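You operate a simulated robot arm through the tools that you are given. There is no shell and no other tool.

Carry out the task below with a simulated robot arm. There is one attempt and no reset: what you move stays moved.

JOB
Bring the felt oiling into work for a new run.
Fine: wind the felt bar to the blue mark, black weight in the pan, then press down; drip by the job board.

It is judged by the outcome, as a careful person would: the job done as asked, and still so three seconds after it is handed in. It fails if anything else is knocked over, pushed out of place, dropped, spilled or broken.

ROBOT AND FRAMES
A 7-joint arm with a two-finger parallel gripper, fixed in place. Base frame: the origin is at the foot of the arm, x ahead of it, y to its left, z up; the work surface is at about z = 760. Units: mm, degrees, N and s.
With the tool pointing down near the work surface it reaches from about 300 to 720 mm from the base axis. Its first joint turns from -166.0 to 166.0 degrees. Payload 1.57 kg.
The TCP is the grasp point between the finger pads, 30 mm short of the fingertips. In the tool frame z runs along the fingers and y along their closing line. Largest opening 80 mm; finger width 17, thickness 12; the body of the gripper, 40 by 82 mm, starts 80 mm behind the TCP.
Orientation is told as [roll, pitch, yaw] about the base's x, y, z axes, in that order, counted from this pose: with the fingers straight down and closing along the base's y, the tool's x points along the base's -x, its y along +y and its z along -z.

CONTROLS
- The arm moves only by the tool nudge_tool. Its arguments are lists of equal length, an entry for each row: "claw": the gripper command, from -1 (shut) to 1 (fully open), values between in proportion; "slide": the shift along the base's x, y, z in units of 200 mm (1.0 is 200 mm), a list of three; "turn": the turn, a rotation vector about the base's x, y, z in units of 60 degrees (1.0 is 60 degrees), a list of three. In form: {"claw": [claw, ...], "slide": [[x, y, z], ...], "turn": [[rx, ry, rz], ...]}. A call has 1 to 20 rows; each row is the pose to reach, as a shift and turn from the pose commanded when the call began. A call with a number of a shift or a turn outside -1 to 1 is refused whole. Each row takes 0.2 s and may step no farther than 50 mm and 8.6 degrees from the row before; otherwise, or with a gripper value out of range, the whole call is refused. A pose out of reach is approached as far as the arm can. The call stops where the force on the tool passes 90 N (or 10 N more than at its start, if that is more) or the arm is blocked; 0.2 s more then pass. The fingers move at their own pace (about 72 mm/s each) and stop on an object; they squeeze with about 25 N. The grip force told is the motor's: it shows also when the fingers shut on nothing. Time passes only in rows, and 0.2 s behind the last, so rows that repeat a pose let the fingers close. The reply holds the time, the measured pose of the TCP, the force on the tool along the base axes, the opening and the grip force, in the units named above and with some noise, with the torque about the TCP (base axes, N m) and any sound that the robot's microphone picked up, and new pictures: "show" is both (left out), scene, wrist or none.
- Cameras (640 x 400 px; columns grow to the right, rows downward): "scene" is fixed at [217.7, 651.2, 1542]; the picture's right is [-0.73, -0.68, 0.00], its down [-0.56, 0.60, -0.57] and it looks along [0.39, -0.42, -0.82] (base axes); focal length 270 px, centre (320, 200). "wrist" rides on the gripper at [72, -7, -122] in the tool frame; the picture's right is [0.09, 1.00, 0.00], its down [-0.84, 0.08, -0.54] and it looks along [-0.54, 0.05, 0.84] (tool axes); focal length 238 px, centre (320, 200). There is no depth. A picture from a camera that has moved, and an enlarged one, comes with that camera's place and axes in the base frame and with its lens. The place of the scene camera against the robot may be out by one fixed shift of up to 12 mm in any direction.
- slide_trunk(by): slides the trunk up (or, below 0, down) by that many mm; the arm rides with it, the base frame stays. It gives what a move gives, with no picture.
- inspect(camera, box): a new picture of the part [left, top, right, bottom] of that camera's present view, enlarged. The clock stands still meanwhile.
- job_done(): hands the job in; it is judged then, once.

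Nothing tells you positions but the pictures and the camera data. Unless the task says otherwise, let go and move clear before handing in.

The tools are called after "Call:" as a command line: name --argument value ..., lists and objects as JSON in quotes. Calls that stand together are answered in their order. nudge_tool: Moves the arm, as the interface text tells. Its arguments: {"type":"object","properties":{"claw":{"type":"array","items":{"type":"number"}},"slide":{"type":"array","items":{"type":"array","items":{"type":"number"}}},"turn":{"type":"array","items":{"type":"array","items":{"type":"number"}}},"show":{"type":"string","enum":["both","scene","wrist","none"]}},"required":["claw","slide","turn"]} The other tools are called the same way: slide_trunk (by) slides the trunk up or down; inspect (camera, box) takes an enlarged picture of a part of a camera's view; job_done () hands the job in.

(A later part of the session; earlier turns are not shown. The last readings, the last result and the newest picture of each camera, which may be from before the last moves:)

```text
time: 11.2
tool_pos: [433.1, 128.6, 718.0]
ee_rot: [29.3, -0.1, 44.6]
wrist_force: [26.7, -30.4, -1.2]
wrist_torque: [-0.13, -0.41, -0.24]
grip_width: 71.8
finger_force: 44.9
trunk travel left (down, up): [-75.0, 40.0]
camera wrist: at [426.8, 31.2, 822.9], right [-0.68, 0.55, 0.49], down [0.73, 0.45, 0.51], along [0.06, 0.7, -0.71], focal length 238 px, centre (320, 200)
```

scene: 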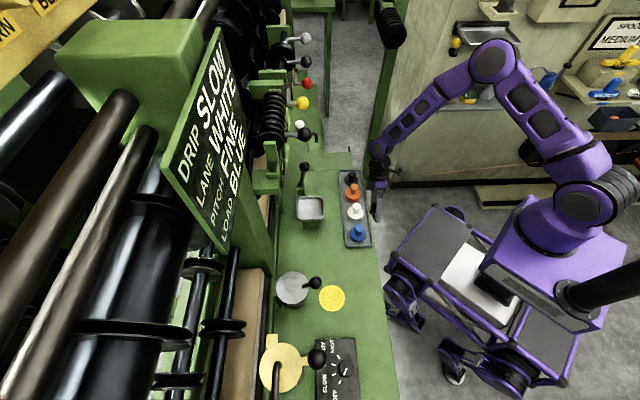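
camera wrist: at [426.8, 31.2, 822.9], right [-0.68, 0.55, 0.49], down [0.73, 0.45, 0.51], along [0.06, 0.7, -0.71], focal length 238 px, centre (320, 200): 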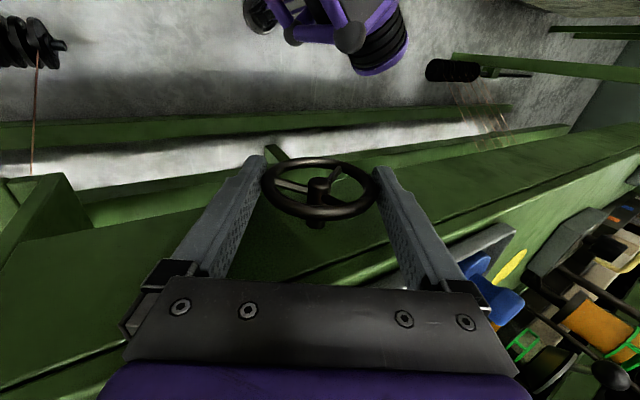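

The wheel turned with the grip, but the side force shows the wheel centre lies a bit below my TCP, so I'll continue the turn along a matching arc.

Call:
nudge_tool --claw '[-1, -1, -1, -1, -1]' --slide '[[0.0177, -0.0177, -0.0065], [0.0216, -0.0216, -0.0105], [0.0255, -0.0255, -0.015], [0.0285, -0.0285, -0.0205], [0.0311, -0.0311, -0.0265]]' --turn '[[0, 0, 0], [0.0943, 0.0943, 0], [0.1886, 0.1886, 0], [0.2829, 0.2829, 0], [0.3771, 0.3771, 0]]'

```text
time: 12.2
tool_pos: [431.6, 125.6, 719.6]
ee_rot: [51.3, -2.3, 48.2]
wrist_force: [-65.9, -16.0, 54.5]
wrist_torque: [-5.31, -18.02, -2.32]
grip_width: 80.3
finger_force: 44.3
trunk travel left (down, up): [-75.0, 40.0]
stopped in row 5: the force on the tool passed its limit at 110 N (the readings are from after the stop); the commanded pose is now the measured one
camera wrist: at [455.1, 3.0, 790.3], right [-0.55, 0.32, 0.77], down [0.83, 0.36, 0.43], along [-0.14, 0.87, -0.47], focal length 238 px, centre (320, 200)
```

scene: 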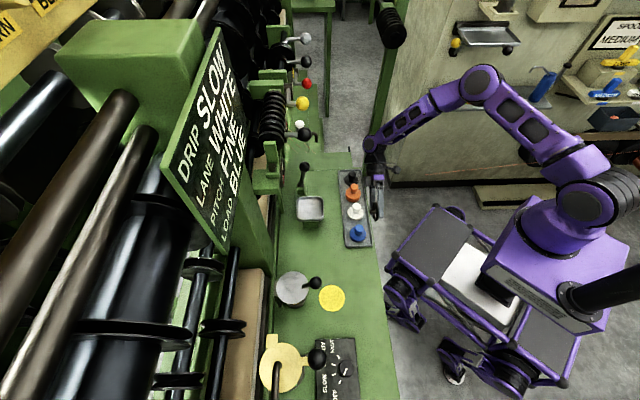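
wrist: 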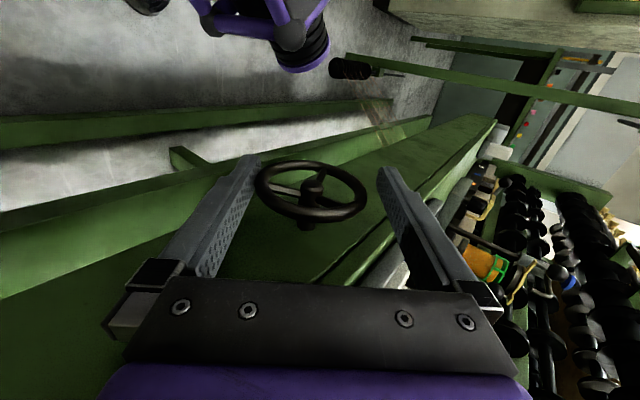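

The turn stopped on a hard contact — most likely the wrist meeting the bench edge or tray. I'll check the picture before backing off.

Call:
inspect --camera "scene" --box '[320, 110, 420, 270]'

Call:
inspect --camera "wrist" --box '[220, 120, 420, 280]'

```text
2.50 times, centred on (370, 190) of scene
camera zoom: at [217.7, 651.2, 1542.0], right [-0.73, -0.68, 0.0], down [-0.56, 0.6, -0.57], along [0.39, -0.42, -0.82], focal length 676 px, centre (195, 225)
```

zoom: 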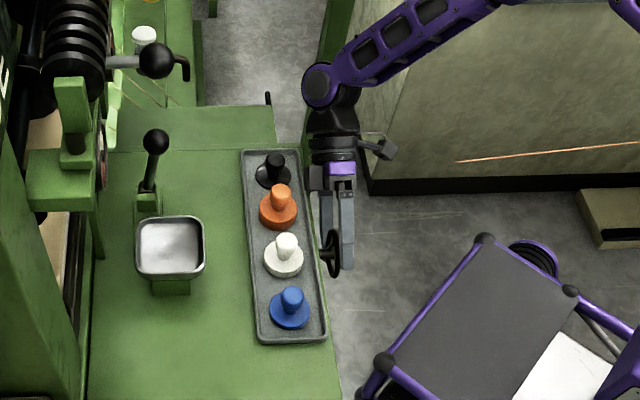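

```text
2.50 times, centred on (320, 200) of wrist
camera zoom: at [455.1, 3.0, 790.3], right [-0.55, 0.32, 0.77], down [0.83, 0.36, 0.43], along [-0.14, 0.87, -0.47], focal length 596 px, centre (320, 200)
```

zoom: 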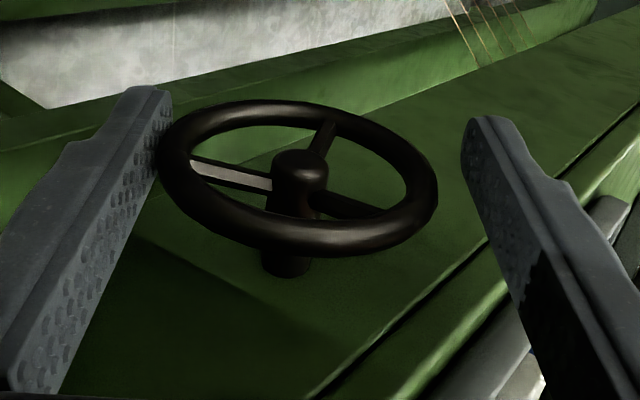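

The weights look undisturbed; the gripper body met the bench's front lip at about 51° of tilt. I'll open the fingers and rotate back toward vertical around the wheel.

Call:
nudge_tool --claw '[1, 1, 1, 1, 1, 1]' --slide '[[-0.001, -0.016, -0.0135], [-0.0035, -0.0135, -0.01], [-0.006, -0.011, -0.007], [-0.009, -0.008, -0.0045], [-0.012, -0.005, -0.0025], [-0.012, -0.005, -0.0025]]' --turn '[[0, 0, 0], [-0.0943, -0.0943, 0], [-0.1886, -0.1886, 0], [-0.2829, -0.2829, 0], [-0.3771, -0.3771, 0], [-0.3771, -0.3771, 0]]'

```text
time: 12.6
tool_pos: [431.7, 124.8, 720.0]
ee_rot: [51.5, -2.5, 48.8]
wrist_force: [-56.4, -16.5, 48.1]
wrist_torque: [-3.11, -14.49, -2.99]
grip_width: 80.4
finger_force: 0.3
trunk travel left (down, up): [-75.0, 40.0]
stopped in row 1: the force on the tool passed its limit at 100 N (the readings are from after the stop); the commanded pose is now the measured one
camera wrist: at [456.4, 2.0, 789.8], right [-0.55, 0.31, 0.77], down [0.82, 0.37, 0.43], along [-0.15, 0.87, -0.46], focal length 238 px, centre (320, 200)
```

scene: 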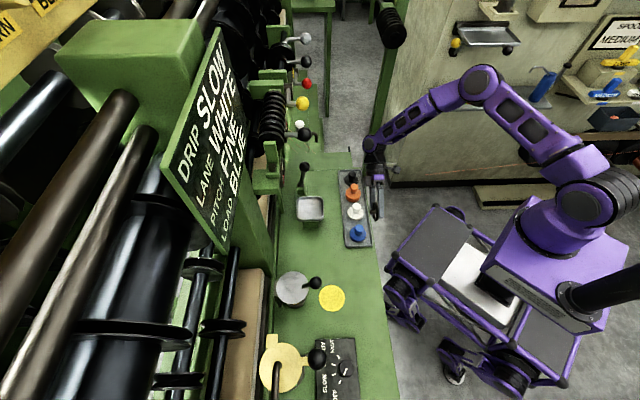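
wrist: 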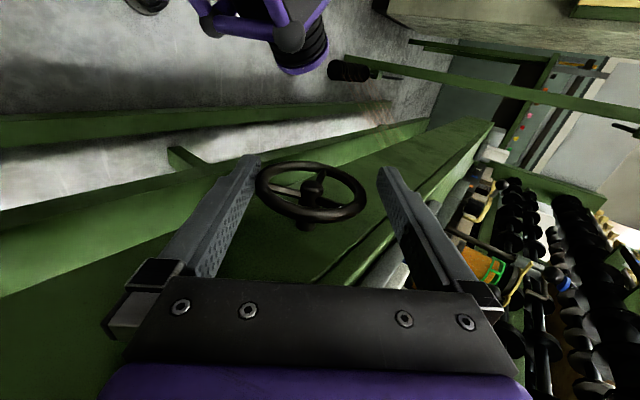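

Lowering raised the contact force, so I'll instead back off toward myself (away from the bench) while rotating upright.

Call:
nudge_tool --claw '[1, 1, 1, 1, 1, 1]' --slide '[[-0.012, -0.009, 0.002], [-0.0247, -0.0177, 0.002], [-0.0265, -0.016, 0.0015], [-0.026, -0.0167, 0], [-0.0247, -0.0177, -0.0025], [-0.0247, -0.0177, -0.0025]]' --turn '[[-0.045, -0.045, 0], [-0.0943, -0.0943, 0], [-0.1886, -0.1886, 0], [-0.2829, -0.2829, 0], [-0.3771, -0.3771, 0], [-0.3771, -0.3771, 0]]'

```text
time: 14.0
tool_pos: [429.6, 123.8, 715.9]
ee_rot: [19.9, 0.0, 48.8]
wrist_force: [-2.1, 2.7, 1.0]
wrist_torque: [0.02, 0.01, -0.05]
grip_width: 80.1
finger_force: 0.0
trunk travel left (down, up): [-75.0, 40.0]
camera wrist: at [417.2, 37.3, 829.7], right [-0.77, 0.55, 0.34], down [0.64, 0.56, 0.54], along [0.11, 0.62, -0.77], focal length 238 px, centre (320, 200)
```

scene: 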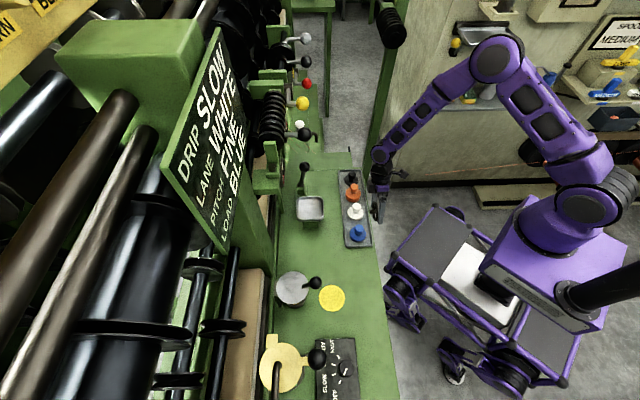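
wrist: 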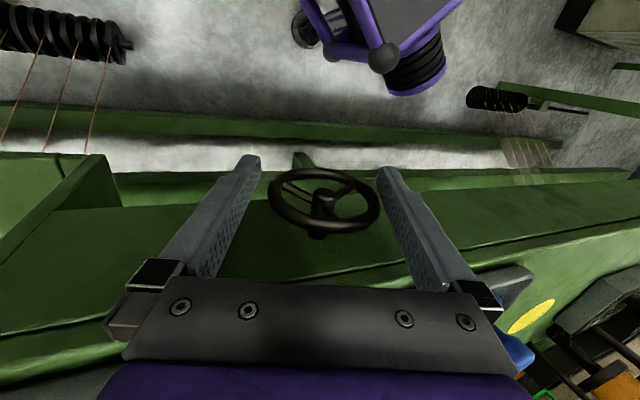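

Contact is released and the forces are back to zero. I'll straighten up, lift off the wheel and go check how far the pointer moved.

Call:
nudge_tool --claw '[1, 1, 1, 1, 1, 1, 1, 1, 1]' --slide '[[-0.004, 0.005, 0.003], [-0.008, 0.015, 0.006], [-0.008, 0.02, 0.008], [-0.008, 0.02, 0.15], [-0.008, 0.02, 0.35], [-0.008, 0.02, 0.55], [-0.008, 0.02, 0.75], [-0.008, 0.02, 0.95], [-0.008, 0.02, 1.0]]' --turn '[[-0.0756, -0.0808, -0.021], [-0.1512, -0.1615, -0.042], [-0.2268, -0.2423, -0.0633], [-0.2268, -0.2423, -0.0633], [-0.2268, -0.2423, -0.0633], [-0.2268, -0.2423, -0.0633], [-0.2268, -0.2423, -0.0633], [-0.2268, -0.2423, -0.0633], [-0.2268, -0.2423, -0.0633]]'

```text
time: 16.0
tool_pos: [428.5, 126.4, 914.6]
ee_rot: [-0.1, 0.1, 45.0]
wrist_force: [1.2, -0.3, 0.1]
wrist_torque: [0.0, 0.02, -0.02]
grip_width: 80.1
finger_force: 0.1
trunk travel left (down, up): [-75.0, 40.0]
camera wrist: at [381.8, 70.8, 1037.8], right [-0.77, 0.64, 0.0], down [0.54, 0.65, 0.54], along [0.35, 0.41, -0.84], focal length 238 px, centre (320, 200)
```

scene: 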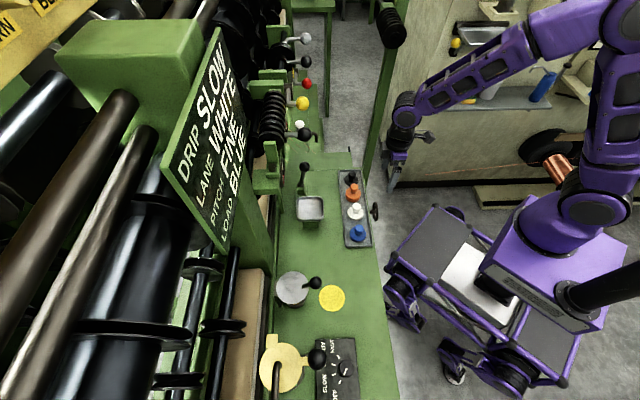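
wrist: 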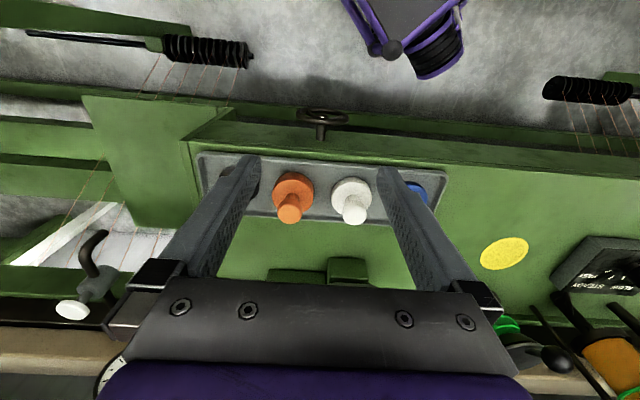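

Call:
nudge_tool --claw '[1, 1, 1, 1, 1]' --slide '[[0.12, -0.013, 0.12], [0.24, -0.026, 0.23], [0.36, -0.04, 0.23], [0.48, -0.053, 0.23], [0.59, -0.067, 0.23]]' --turn '[[0.09, -0.09, 0], [0.18, -0.18, 0], [0.27, -0.27, 0], [0.36, -0.36, 0], [0.45, -0.45, 0]]' --show "wrist"

Call:
inspect --camera "wrist" --box '[265, 155, 335, 215]'

Call:
inspect --camera "wrist" --box '[280, 0, 640, 100]'

```text
time: 17.2
tool_pos: [546.9, 113.4, 961.3]
ee_rot: [0.1, -38.3, 44.8]
wrist_force: [-0.1, 0.2, 0.0]
wrist_torque: [-0.05, 0.01, -0.06]
grip_width: 80.0
finger_force: 0.1
trunk travel left (down, up): [-75.0, 40.0]
camera wrist: at [457.0, 15.3, 1013.4], right [-0.75, 0.65, -0.06], down [0.17, 0.28, 0.94], along [0.63, 0.7, -0.33], focal length 238 px, centre (320, 200)
```

wrist: 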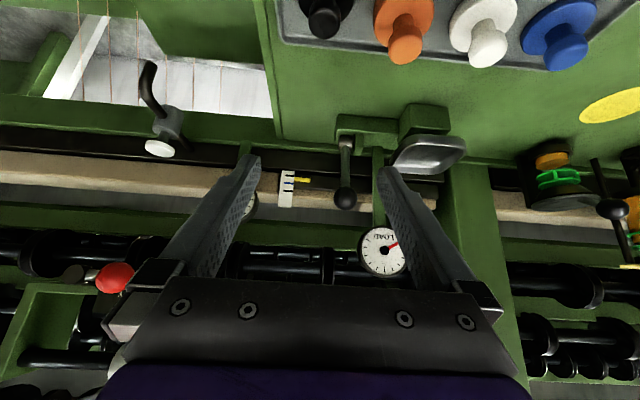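

```text
6.67 times, centred on (300, 185) of wrist
camera zoom: at [457.0, 15.3, 1013.4], right [-0.75, 0.65, -0.06], down [0.17, 0.28, 0.94], along [0.63, 0.7, -0.33], focal length 1589 px, centre (453, 300)
```

zoom: 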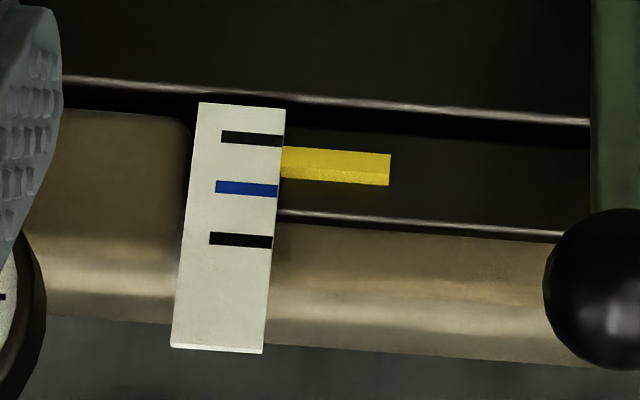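

```text
1.78 times, centred on (460, 50) of wrist
camera zoom: at [457.0, 15.3, 1013.4], right [-0.75, 0.65, -0.06], down [0.17, 0.28, 0.94], along [0.63, 0.7, -0.33], focal length 424 px, centre (71, 467)
```

zoom: 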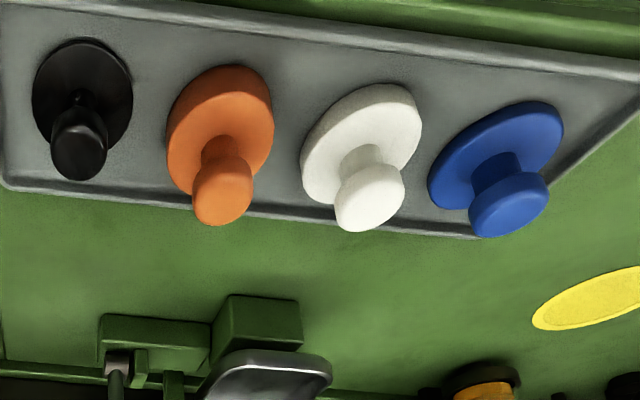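

Clockwise raised the pointer about a third of the way to blue; roughly 85–90° more is needed. I'll regrip with the tool leaned the other way so I can turn within the safe ±30°.

Call:
nudge_tool --claw '[1, 1, 1, 1, 1, 1]' --slide '[[-0.16, 0.056, 0], [-0.32, 0.112, 0], [-0.48, 0.168, -0.05], [-0.64, 0.224, -0.15], [-0.805, 0.28, -0.3], [-0.805, 0.28, -0.455]]' --turn '[[-0.09, 0.09, 0], [-0.18, 0.18, 0], [-0.27, 0.27, 0], [-0.36, 0.36, 0], [-0.45, 0.45, 0], [-0.45, 0.45, 0]]' --show "none"

Call:
nudge_tool --claw '[1, 1, 1, 1, 1]' --slide '[[0, 0, -0.05], [0, 0, -0.1], [0, 0, -0.2], [0, 0, -0.29], [0, 0, -0.29]]' --turn '[[-0.0884, -0.0884, 0], [-0.1768, -0.1768, 0], [-0.2652, -0.2652, 0], [-0.3536, -0.3536, 0], [-0.3536, -0.3536, 0]]'

```text
time: 18.6
tool_pos: [385.2, 168.2, 870.6]
ee_rot: [-0.1, 0.1, 44.9]
wrist_force: [-0.5, -1.1, 0.1]
wrist_torque: [0.01, -0.02, 0.0]
grip_width: 80.1
finger_force: 0.0
trunk travel left (down, up): [-75.0, 40.0]
```

```text
time: 19.8
tool_pos: [385.8, 169.4, 812.9]
ee_rot: [-30.1, 0.1, 44.9]
wrist_force: [0.4, 0.0, -0.3]
wrist_torque: [-0.01, -0.01, 0.03]
grip_width: 79.7
finger_force: 0.0
trunk travel left (down, up): [-75.0, 40.0]
camera wrist: at [295.2, 156.9, 922.6], right [-0.67, 0.55, -0.5], down [0.35, 0.83, 0.43], along [0.65, 0.11, -0.75], focal length 238 px, centre (320, 200)
```

scene: 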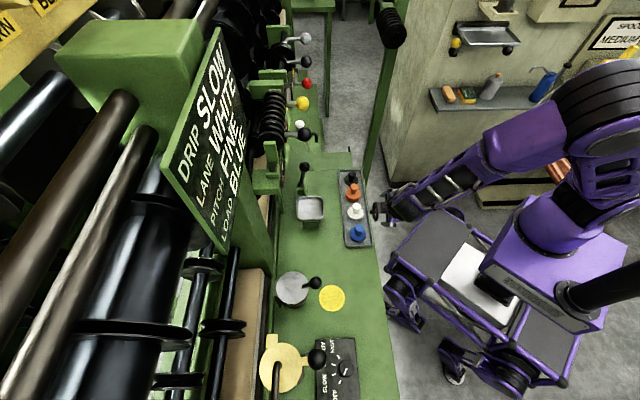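
wrist: 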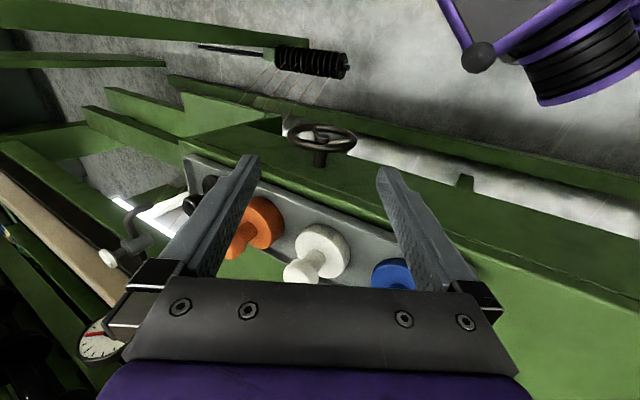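

The wheel is aligned with the tool axis. I'll slide in along the axis, then grip.

Call:
nudge_tool --claw '[1, 1, 1, 1, -1, -1, -1]' --slide '[[0.06, -0.06, -0.147], [0.12, -0.12, -0.294], [0.17, -0.17, -0.4163], [0.1945, -0.1945, -0.4763], [0.1945, -0.1945, -0.4763], [0.1945, -0.1945, -0.4763], [0.1945, -0.1945, -0.4763]]' --turn '[[0, 0, 0], [0, 0, 0], [0, 0, 0], [0, 0, 0], [0, 0, 0], [0, 0, 0], [0, 0, 0]]' --show "wrist"

```text
time: 21.4
tool_pos: [425.1, 131.5, 715.9]
ee_rot: [-29.8, 0.1, 45.0]
wrist_force: [-11.2, 5.7, -12.9]
wrist_torque: [0.42, -0.27, 0.56]
grip_width: 71.7
finger_force: 44.6
trunk travel left (down, up): [-75.0, 40.0]
camera wrist: at [333.3, 119.3, 826.2], right [-0.68, 0.54, -0.5], down [0.35, 0.83, 0.43], along [0.65, 0.12, -0.75], focal length 238 px, centre (320, 200)
```

wrist: 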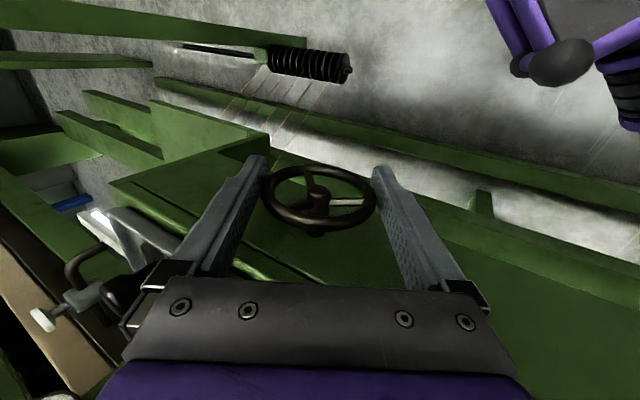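

Gripped again. Now turning clockwise 60° about the wheel's axis, from −30° to +30°.

Call:
nudge_tool --claw '[-1, -1, -1, -1, -1, -1, -1, -1, -1]' --slide '[[-0.0018, 0.0018, 0.0025], [0.0019, -0.0019, 0.0043], [0.0058, -0.0058, 0.0054], [0.0097, -0.0097, 0.0057], [0.0136, -0.0136, 0.0054], [0.0175, -0.0175, 0.0043], [0.0212, -0.0212, 0.0025], [0.0248, -0.0248, 0], [0.0248, -0.0248, 0]]' --turn '[[0.0884, 0.0884, 0], [0.1768, 0.1768, 0], [0.2652, 0.2652, 0], [0.3536, 0.3536, 0], [0.4419, 0.4419, 0], [0.5303, 0.5303, 0], [0.6187, 0.6187, 0], [0.7071, 0.7071, 0], [0.7071, 0.7071, 0]]' --show "wrist"

```text
time: 23.4
tool_pos: [430.8, 126.6, 717.2]
ee_rot: [30.1, 0.0, 44.9]
wrist_force: [2.3, 26.8, -9.6]
wrist_torque: [0.28, -0.23, -0.29]
grip_width: 71.5
finger_force: 44.5
trunk travel left (down, up): [-75.0, 40.0]
camera wrist: at [424.9, 27.7, 820.9], right [-0.67, 0.55, 0.5], down [0.74, 0.45, 0.51], along [0.05, 0.71, -0.7], focal length 238 px, centre (320, 200)
```

wrist: 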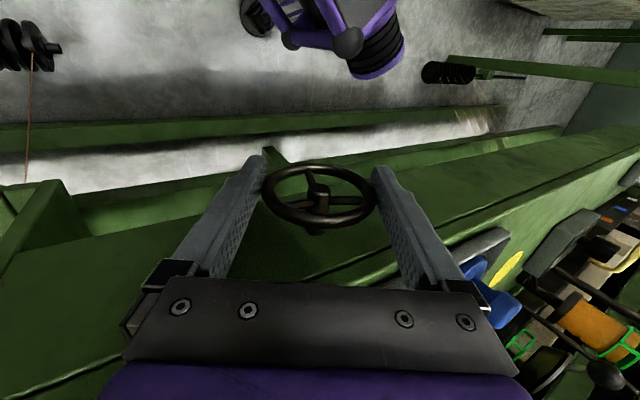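

The wheel turned the full 60° with the grip. I'll release, withdraw along the tool axis, and check the pointer.

Call:
nudge_tool --claw '[1, 1, 1, 1, 1, 1, 1, 1, 1, 1]' --slide '[[0, 0, 0], [0, 0, 0], [0.04, -0.04, 0.098], [0.1, -0.1, 0.245], [0.16, -0.16, 0.392], [0.22, -0.22, 0.539], [0.24, -0.24, 0.7], [0.24, -0.24, 0.85], [0.24, -0.24, 1.0], [0.24, -0.24, 1.0]]' --turn '[[0, 0, 0], [0, 0, 0], [0, 0, 0], [0, 0, 0], [0, 0, 0], [0, 0, 0], [-0.0884, -0.0884, 0], [-0.1768, -0.1768, 0], [-0.2652, -0.2652, 0], [-0.3536, -0.3536, 0]]' --show "none"

```text
time: 25.6
tool_pos: [476.4, 76.2, 916.9]
ee_rot: [0.1, -0.1, 44.9]
wrist_force: [-0.4, 0.5, -0.7]
wrist_torque: [0.02, 0.04, 0.02]
grip_width: 79.9
finger_force: 0.1
trunk travel left (down, up): [-75.0, 40.0]
```

Call:
nudge_tool --claw '[1, 1, 1, 1, 1, 1, 1]' --slide '[[0.09, 0.045, 0.02], [0.18, 0.09, 0.02], [0.28, 0.14, 0.02], [0.37, 0.19, 0], [0.46, 0.24, -0.05], [0.553, 0.29, -0.12], [0.553, 0.29, -0.185]]' --turn '[[0.0982, -0.0982, 0], [0.1964, -0.1964, 0], [0.2946, -0.2946, 0], [0.3928, -0.3928, 0], [0.491, -0.491, 0], [0.589, -0.589, 0], [0.589, -0.589, 0]]'

Call:
inspect --camera "wrist" --box '[250, 140, 350, 240]'

```text
time: 27.2
tool_pos: [588.7, 134.3, 881.9]
ee_rot: [0.2, -50.1, 44.8]
wrist_force: [-0.4, -0.3, 0.2]
wrist_torque: [0.01, -0.02, -0.02]
grip_width: 80.1
finger_force: 0.0
trunk travel left (down, up): [-75.0, 40.0]
camera wrist: at [492.6, 30.4, 905.2], right [-0.74, 0.66, -0.07], down [0.03, 0.14, 0.99], along [0.67, 0.73, -0.13], focal length 238 px, centre (320, 200)
```

scene: 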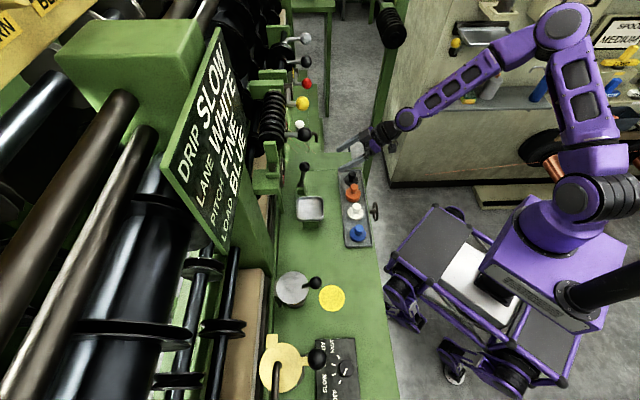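
wrist: 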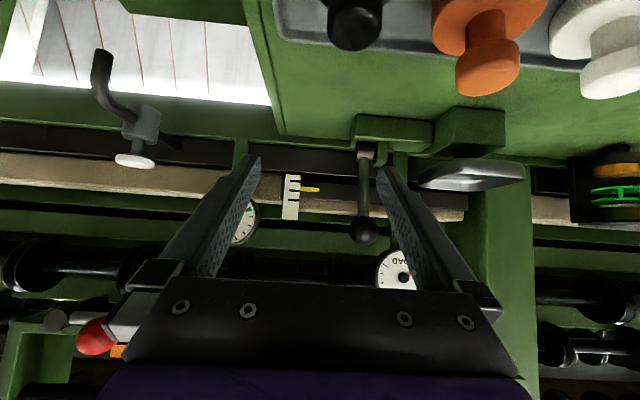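

```text
4.00 times, centred on (300, 190) of wrist
camera zoom: at [492.6, 30.4, 905.2], right [-0.74, 0.66, -0.07], down [0.03, 0.14, 0.99], along [0.67, 0.73, -0.13], focal length 953 px, centre (400, 240)
```

zoom: 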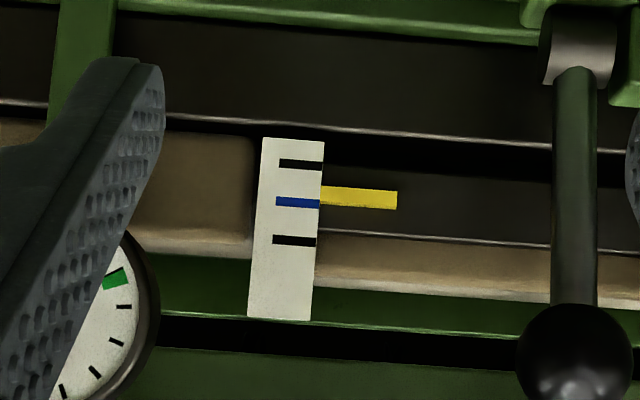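

Call:
inspect --camera "wrist" --box '[278, 168, 330, 200]'

```text
12.31 times, centred on (304, 184) of wrist
camera zoom: at [492.6, 30.4, 905.2], right [-0.74, 0.66, -0.07], down [0.03, 0.14, 0.99], along [0.67, 0.73, -0.13], focal length 2934 px, centre (517, 397)
```

zoom: 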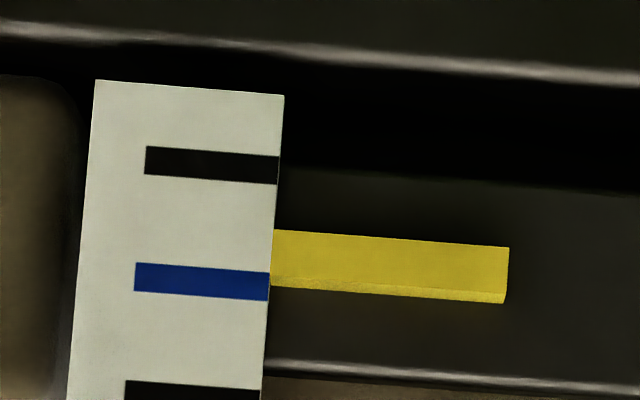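

The pointer is now about 0.28 of a mark-spacing (≈4 mm) below blue, so about 47° more is needed. I'll go back to the wheel for one more partial turn.

Call:
nudge_tool --claw '[1, 1, 1, 1, 1, 1, 1, 1]' --slide '[[-0.13, 0.016, 0.1], [-0.27, 0.033, 0.25], [-0.41, 0.05, 0.25], [-0.55, 0.067, 0.25], [-0.69, 0.084, 0.25], [-0.83, 0.1, 0.15], [-0.953, 0.117, 0], [-0.953, 0.117, 0]]' --turn '[[-0.0982, 0.0982, 0], [-0.1964, 0.1964, 0], [-0.2946, 0.2946, 0], [-0.3928, 0.3928, 0], [-0.491, 0.491, 0], [-0.589, 0.589, 0], [-0.589, 0.589, 0], [-0.589, 0.589, 0]]' --show "none"

Call:
nudge_tool --claw '[1, 1, 1, 1]' --slide '[[0, 0, -0.1], [0, 0, -0.2], [0, 0, -0.3], [0, 0, -0.3]]' --turn '[[-0.0786, -0.0786, 0], [-0.1571, -0.1571, 0], [-0.2357, -0.2357, 0], [-0.2357, -0.2357, 0]]'

```text
time: 29.0
tool_pos: [399.6, 158.3, 878.2]
ee_rot: [-0.2, 0.2, 44.9]
wrist_force: [-1.2, 0.3, -0.2]
wrist_torque: [-0.01, -0.02, 0.03]
grip_width: 79.8
finger_force: 0.0
trunk travel left (down, up): [-75.0, 40.0]
```

```text
time: 30.0
tool_pos: [397.7, 159.0, 819.9]
ee_rot: [-20.2, 0.1, 44.9]
wrist_force: [-0.6, -0.2, -0.4]
wrist_torque: [-0.01, 0.01, -0.02]
grip_width: 80.0
finger_force: 0.1
trunk travel left (down, up): [-75.0, 40.0]
camera wrist: at [320.7, 132.7, 938.7], right [-0.73, 0.6, -0.34], down [0.41, 0.77, 0.48], along [0.55, 0.21, -0.81], focal length 238 px, centre (320, 200)
```

scene: 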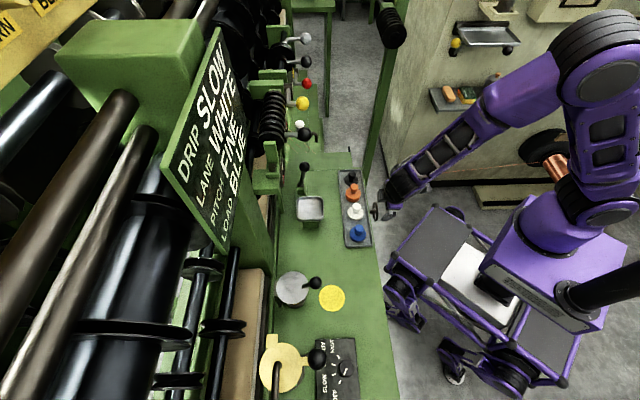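
wrist: 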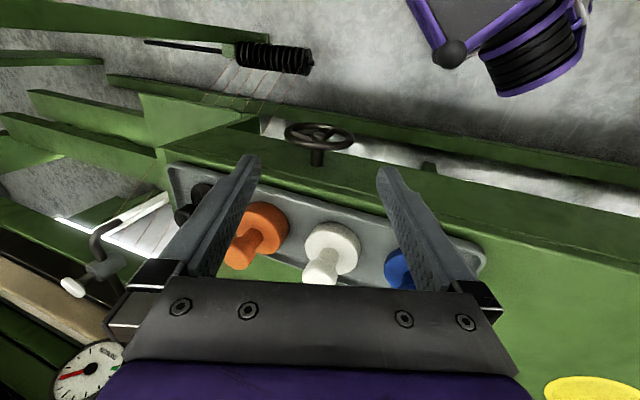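

Call:
nudge_tool --claw '[1, 1, 1, 1, -1, -1, -1]' --slide '[[0.04, -0.04, -0.155], [0.08, -0.08, -0.31], [0.115, -0.115, -0.445], [0.133, -0.133, -0.517], [0.133, -0.133, -0.517], [0.133, -0.133, -0.517], [0.133, -0.133, -0.517]]' --turn '[[0, 0, 0], [0, 0, 0], [0, 0, 0], [0, 0, 0], [0, 0, 0], [0, 0, 0], [0, 0, 0]]' --show "wrist"

```text
time: 31.6
tool_pos: [425.1, 131.1, 716.5]
ee_rot: [-20.1, 0.0, 44.8]
wrist_force: [5.7, -8.9, 0.1]
wrist_torque: [0.29, -0.4, 0.21]
grip_width: 71.2
finger_force: 44.8
trunk travel left (down, up): [-75.0, 40.0]
camera wrist: at [346.9, 104.7, 835.1], right [-0.72, 0.6, -0.34], down [0.41, 0.77, 0.48], along [0.55, 0.21, -0.81], focal length 238 px, centre (320, 200)
```

wrist: 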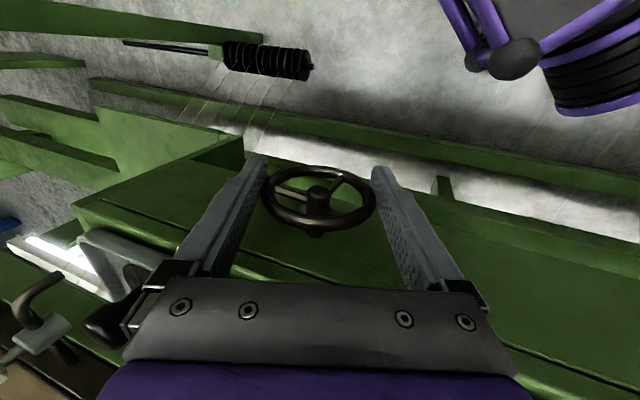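

Call:
nudge_tool --claw '[-1, -1, -1, -1, -1, -1, -1]' --slide '[[0.0039, -0.0039, 0.0016], [0.008, -0.008, 0.0025], [0.0121, -0.0121, 0.0025], [0.0162, -0.0162, 0.0018], [0.0202, -0.0202, 0.0002], [0.0239, -0.0239, -0.0021], [0.0239, -0.0239, -0.0021]]' --turn '[[0.0923, 0.0923, 0], [0.1846, 0.1846, 0], [0.277, 0.277, 0], [0.3693, 0.3693, 0], [0.4616, 0.4616, 0], [0.5539, 0.5539, 0], [0.5539, 0.5539, 0]]' --show "wrist"

```text
time: 33.2
tool_pos: [428.7, 126.9, 716.0]
ee_rot: [27.1, 0.0, 44.9]
wrist_force: [-2.1, -3.8, 11.5]
wrist_torque: [-0.09, 0.13, -0.19]
grip_width: 70.8
finger_force: 45.2
trunk travel left (down, up): [-75.0, 40.0]
camera wrist: at [420.3, 31.8, 824.0], right [-0.69, 0.56, 0.45], down [0.72, 0.47, 0.52], along [0.08, 0.68, -0.73], focal length 238 px, centre (320, 200)
```

wrist: 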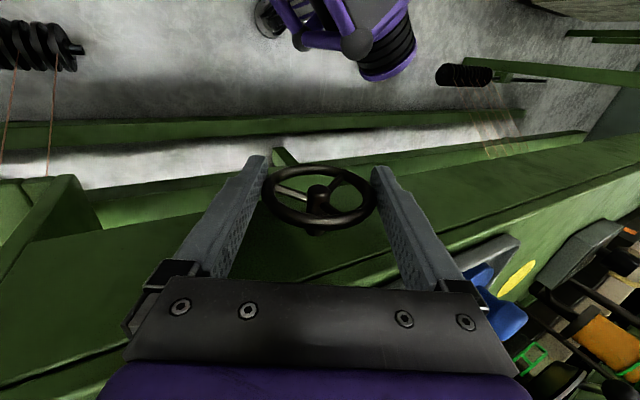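

Call:
nudge_tool --claw '[1, 1, 1, 1, 1, 1, 1, 1, 1, 1]' --slide '[[0, 0, 0], [0, 0, 0], [0.036, -0.036, 0.1], [0.09, -0.09, 0.25], [0.144, -0.144, 0.4], [0.198, -0.198, 0.55], [0.22, -0.22, 0.7], [0.22, -0.22, 0.85], [0.22, -0.22, 1.0], [0.22, -0.22, 1.0]]' --turn '[[0, 0, 0], [0, 0, 0], [0, 0, 0], [0, 0, 0], [0, 0, 0], [0, 0, 0], [-0.0796, -0.0796, 0], [-0.1591, -0.1591, 0], [-0.2387, -0.2387, 0], [-0.3182, -0.3182, 0]]' --show "none"

Call:
nudge_tool --claw '[1, 1, 1, 1, 1, 1, 1]' --slide '[[0.09, 0.045, 0.02], [0.18, 0.09, 0.02], [0.28, 0.14, 0.02], [0.37, 0.19, 0], [0.46, 0.24, -0.05], [0.557, 0.28, -0.12], [0.557, 0.28, -0.185]]' --turn '[[0.0982, -0.0982, 0], [0.1964, -0.1964, 0], [0.2946, -0.2946, 0], [0.3928, -0.3928, 0], [0.491, -0.491, 0], [0.589, -0.589, 0], [0.589, -0.589, 0]]'

Call:
inspect --camera "wrist" --box '[278, 168, 330, 200]'

```text
time: 35.4
tool_pos: [473.6, 83.1, 916.5]
ee_rot: [-0.1, 0.1, 44.9]
wrist_force: [-0.3, -0.6, 0.5]
wrist_torque: [0.0, 0.0, -0.03]
grip_width: 80.0
finger_force: 0.1
trunk travel left (down, up): [-75.0, 40.0]
```

```text
time: 37.0
tool_pos: [585.5, 138.7, 880.3]
ee_rot: [0.0, -49.9, 44.9]
wrist_force: [0.1, 0.2, 0.0]
wrist_torque: [0.01, -0.02, -0.01]
grip_width: 80.2
finger_force: 0.0
trunk travel left (down, up): [-75.0, 40.0]
camera wrist: at [489.6, 35.6, 905.2], right [-0.74, 0.66, -0.07], down [0.03, 0.14, 0.99], along [0.67, 0.73, -0.13], focal length 238 px, centre (320, 200)
```

scene: 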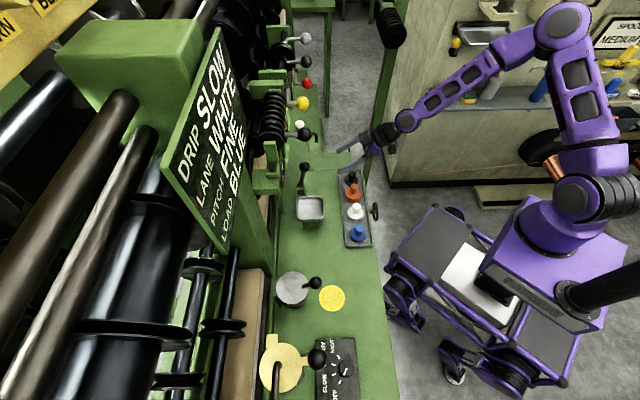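
wrist: 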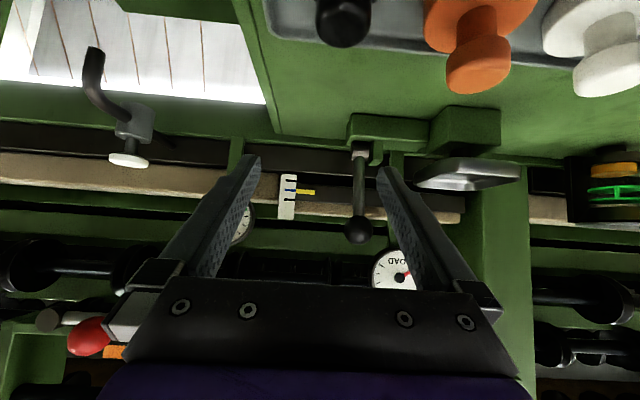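

```text
12.31 times, centred on (304, 184) of wrist
camera zoom: at [489.6, 35.6, 905.2], right [-0.74, 0.66, -0.07], down [0.03, 0.14, 0.99], along [0.67, 0.73, -0.13], focal length 2934 px, centre (517, 397)
```

zoom: 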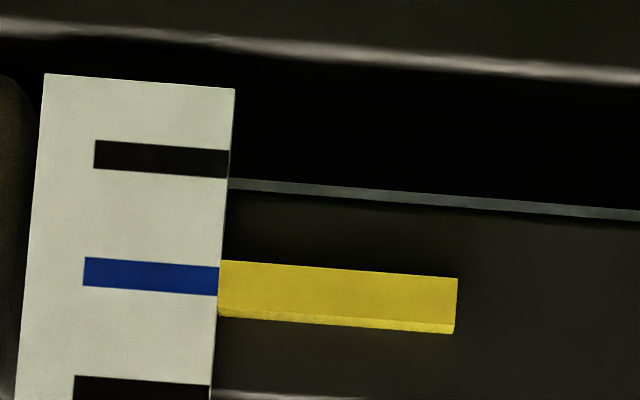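

The pointer now lines up with the blue mark (within about half a millimetre). Next: the black weight, at about [554,116] with its knob top near z 812. I'll straighten up above it for a close look.

Call:
nudge_tool --claw '[1, 1, 1, 1, 1, 1, 1]' --slide '[[-0.03, -0.02, 0.1], [-0.06, -0.04, 0.2], [-0.09, -0.06, 0.25], [-0.12, -0.08, 0.25], [-0.14, -0.1, 0.2], [-0.157, -0.112, 0.2], [-0.157, -0.112, 0.2]]' --turn '[[-0.0982, 0.0982, 0], [-0.1964, 0.1964, 0], [-0.2946, 0.2946, 0], [-0.3928, 0.3928, 0], [-0.491, 0.491, 0], [-0.589, 0.589, 0], [-0.589, 0.589, 0]]'

Call:
inspect --camera "wrist" --box '[250, 80, 390, 200]'

Call:
inspect --camera "wrist" --box '[250, 180, 400, 280]'

```text
time: 38.6
tool_pos: [553.1, 116.0, 919.0]
ee_rot: [-0.2, 0.1, 44.8]
wrist_force: [0.6, 0.1, -0.5]
wrist_torque: [0.0, -0.01, 0.01]
grip_width: 80.0
finger_force: 0.1
trunk travel left (down, up): [-75.0, 40.0]
camera wrist: at [506.3, 60.1, 1042.7], right [-0.77, 0.64, 0.0], down [0.54, 0.65, 0.54], along [0.35, 0.41, -0.84], focal length 238 px, centre (320, 200)
```

scene: 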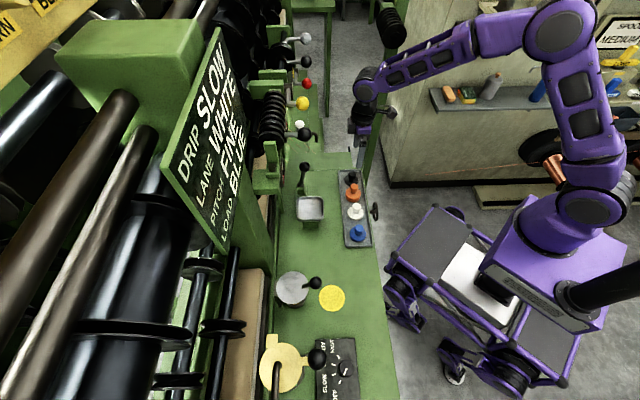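
wrist: 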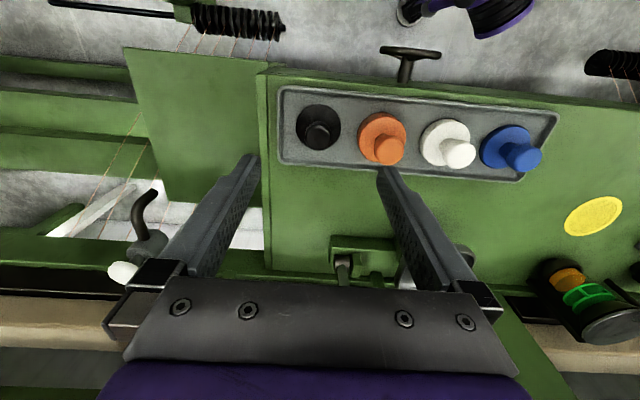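

```text
3.33 times, centred on (320, 140) of wrist
camera zoom: at [506.3, 60.1, 1042.7], right [-0.77, 0.64, 0.0], down [0.54, 0.65, 0.54], along [0.35, 0.41, -0.84], focal length 794 px, centre (320, 400)
```

zoom: 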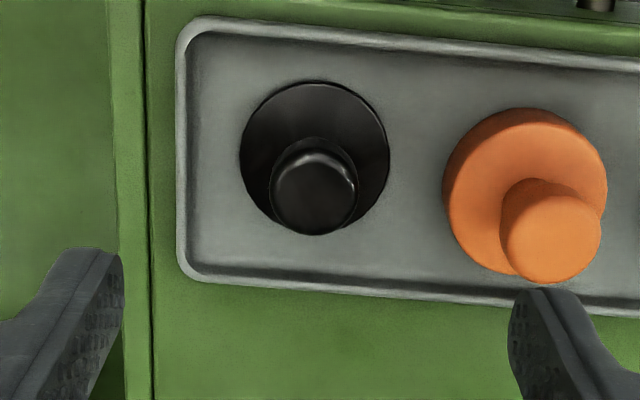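

```text
4.00 times, centred on (325, 230) of wrist
camera zoom: at [506.3, 60.1, 1042.7], right [-0.77, 0.64, 0.0], down [0.54, 0.65, 0.54], along [0.35, 0.41, -0.84], focal length 953 px, centre (300, 80)
```

zoom: 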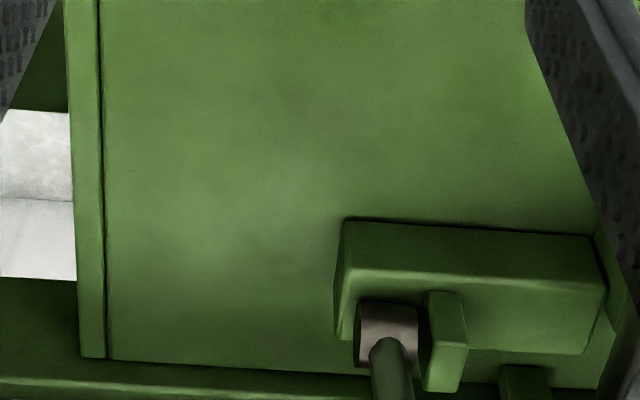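

The black weight stands at about u≈311, v≈475.5 with a 26 mm knob. I'll set the fingers to a 50 mm gap and descend over the knob.

Call:
nudge_tool --claw '[0.25, 0.25, 0.25, 0.25, 0.25]' --slide '[[0.0175, 0.0015, -0.1], [0.0175, 0.0015, -0.2], [0.0175, 0.0015, -0.3], [0.0175, 0.0015, -0.4], [0.0175, 0.0015, -0.45]]' --turn '[[0, 0, 0], [0, 0, 0], [0, 0, 0], [0, 0, 0], [0, 0, 0]]'

Call:
inspect --camera "wrist" --box '[240, 130, 400, 260]'

```text
time: 39.8
tool_pos: [555.9, 116.4, 829.4]
ee_rot: [-0.2, 0.1, 44.9]
wrist_force: [-0.1, -0.4, 0.1]
wrist_torque: [-0.04, 0.0, 0.02]
grip_width: 49.9
finger_force: 0.0
trunk travel left (down, up): [-75.0, 40.0]
camera wrist: at [508.8, 60.6, 952.5], right [-0.77, 0.64, 0.0], down [0.54, 0.65, 0.54], along [0.35, 0.41, -0.84], focal length 238 px, centre (320, 200)
```

scene: 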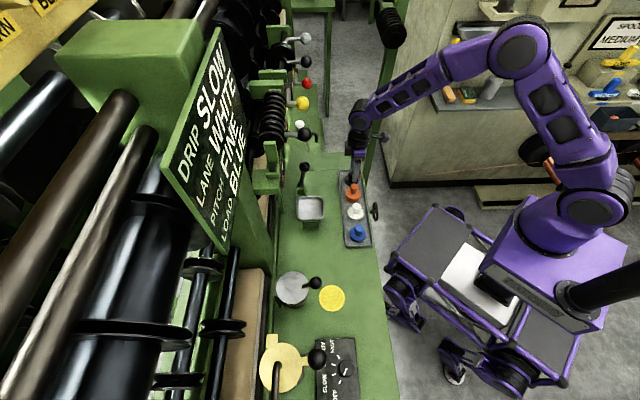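
wrist: 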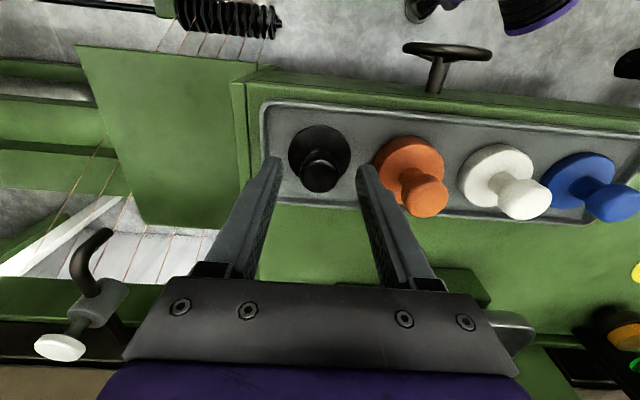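

```text
3.08 times, centred on (320, 195) of wrist
camera zoom: at [508.8, 60.6, 952.5], right [-0.77, 0.64, 0.0], down [0.54, 0.65, 0.54], along [0.35, 0.41, -0.84], focal length 733 px, centre (320, 215)
```

zoom: 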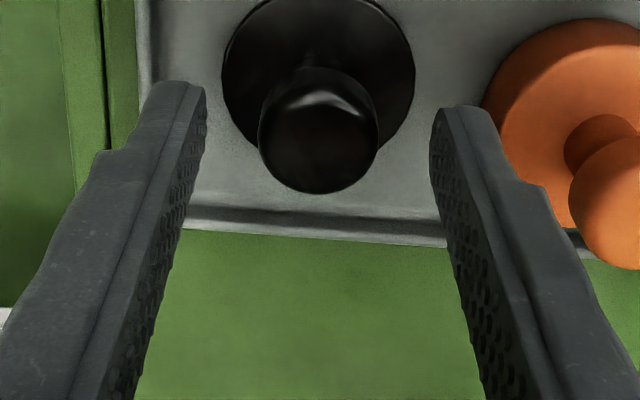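

Aligned over the knob. I'll narrow the fingers to 40 mm to stay clear of the orange weight, descend, and grip.

Call:
nudge_tool --claw '[0, 0, 0, 0, -1, -1, -1]' --slide '[[0, 0, 0], [0, 0, 0], [0, 0, -0.045], [0, 0, -0.085], [0, 0, -0.085], [0, 0, -0.085], [0, 0, -0.085]]' --turn '[[0, 0, 0], [0, 0, 0], [0, 0, 0], [0, 0, 0], [0, 0, 0], [0, 0, 0], [0, 0, 0]]' --show "wrist"

Call:
inspect --camera "wrist" --box '[240, 130, 400, 260]'

```text
time: 41.4
tool_pos: [556.0, 116.3, 812.7]
ee_rot: [-0.1, 0.1, 44.9]
wrist_force: [0.4, 1.1, -0.1]
wrist_torque: [-0.02, 0.03, 0.0]
grip_width: 27.1
finger_force: 25.0
trunk travel left (down, up): [-75.0, 40.0]
camera wrist: at [508.9, 60.1, 935.6], right [-0.77, 0.64, 0.0], down [0.54, 0.65, 0.54], along [0.35, 0.41, -0.84], focal length 238 px, centre (320, 200)
```

wrist: 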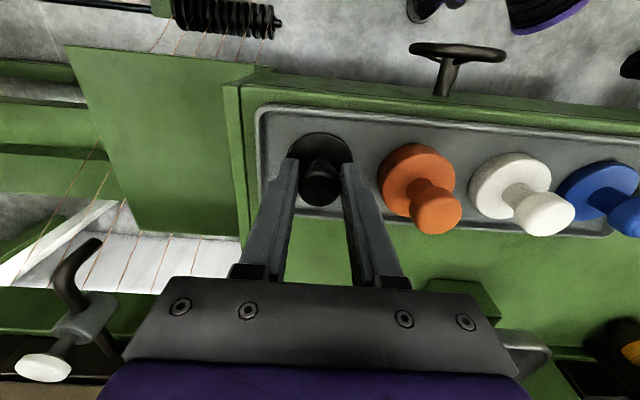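

```text
3.08 times, centred on (320, 195) of wrist
camera zoom: at [508.9, 60.1, 935.6], right [-0.77, 0.64, 0.0], down [0.54, 0.65, 0.54], along [0.35, 0.41, -0.84], focal length 733 px, centre (320, 215)
```

zoom: 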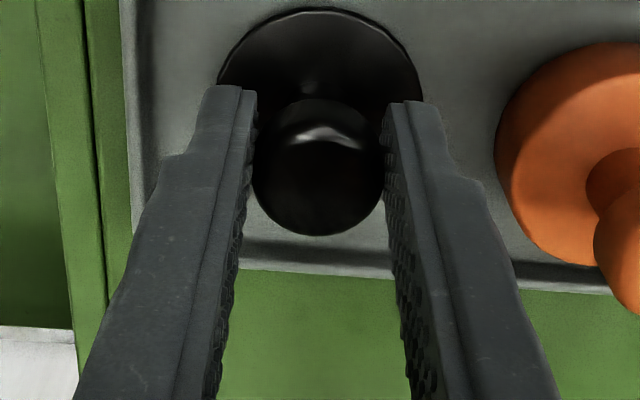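

The knob is held (27 mm), but a machine ball-lever overhangs the pan at about z 1110, so a vertical approach to the pan would hit it. I'll open, tilt the tool 40° around the knob so the wrist stays back, and regrip.

Call:
nudge_tool --claw '[0, 0, 0, 0, 0, 0, 0, 0]' --slide '[[0, 0, 0], [0, 0, 0], [-0.0059, -0.0059, 0.0009], [-0.012, -0.012, 0.0006], [-0.018, -0.018, -0.0014], [-0.024, -0.024, -0.0043], [-0.0296, -0.0296, -0.0087], [-0.0296, -0.0296, -0.0087]]' --turn '[[0, 0, 0], [0, 0, 0], [0.0943, -0.0943, 0], [0.1886, -0.1886, 0], [0.2829, -0.2829, 0], [0.3771, -0.3771, 0], [0.4714, -0.4714, 0], [0.4714, -0.4714, 0]]'

Call:
inspect --camera "wrist" --box '[240, 130, 400, 260]'

```text
time: 43.2
tool_pos: [550.4, 111.3, 811.8]
ee_rot: [0.1, -39.9, 44.9]
wrist_force: [-0.7, 0.8, 0.8]
wrist_torque: [0.0, 0.01, 0.03]
grip_width: 40.2
finger_force: 0.1
trunk travel left (down, up): [-75.0, 40.0]
camera wrist: at [459.6, 11.2, 859.5], right [-0.75, 0.66, -0.06], down [0.15, 0.26, 0.95], along [0.64, 0.71, -0.3], focal length 238 px, centre (320, 200)
```

scene: 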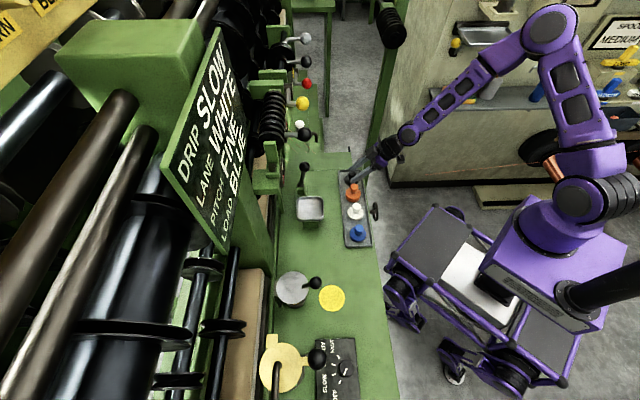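
wrist: 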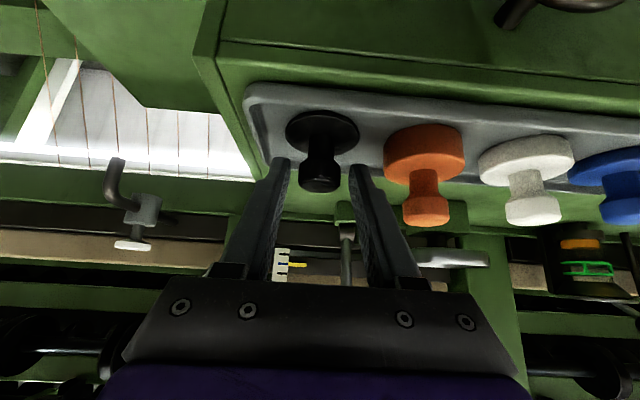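

```text
3.08 times, centred on (320, 195) of wrist
camera zoom: at [459.6, 11.2, 859.5], right [-0.75, 0.66, -0.06], down [0.15, 0.26, 0.95], along [0.64, 0.71, -0.3], focal length 733 px, centre (320, 215)
```

zoom: 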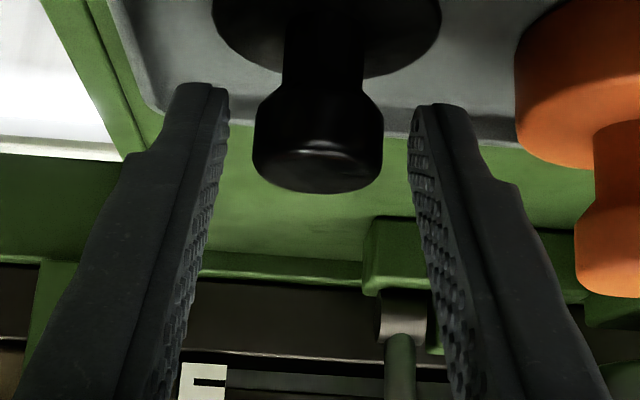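

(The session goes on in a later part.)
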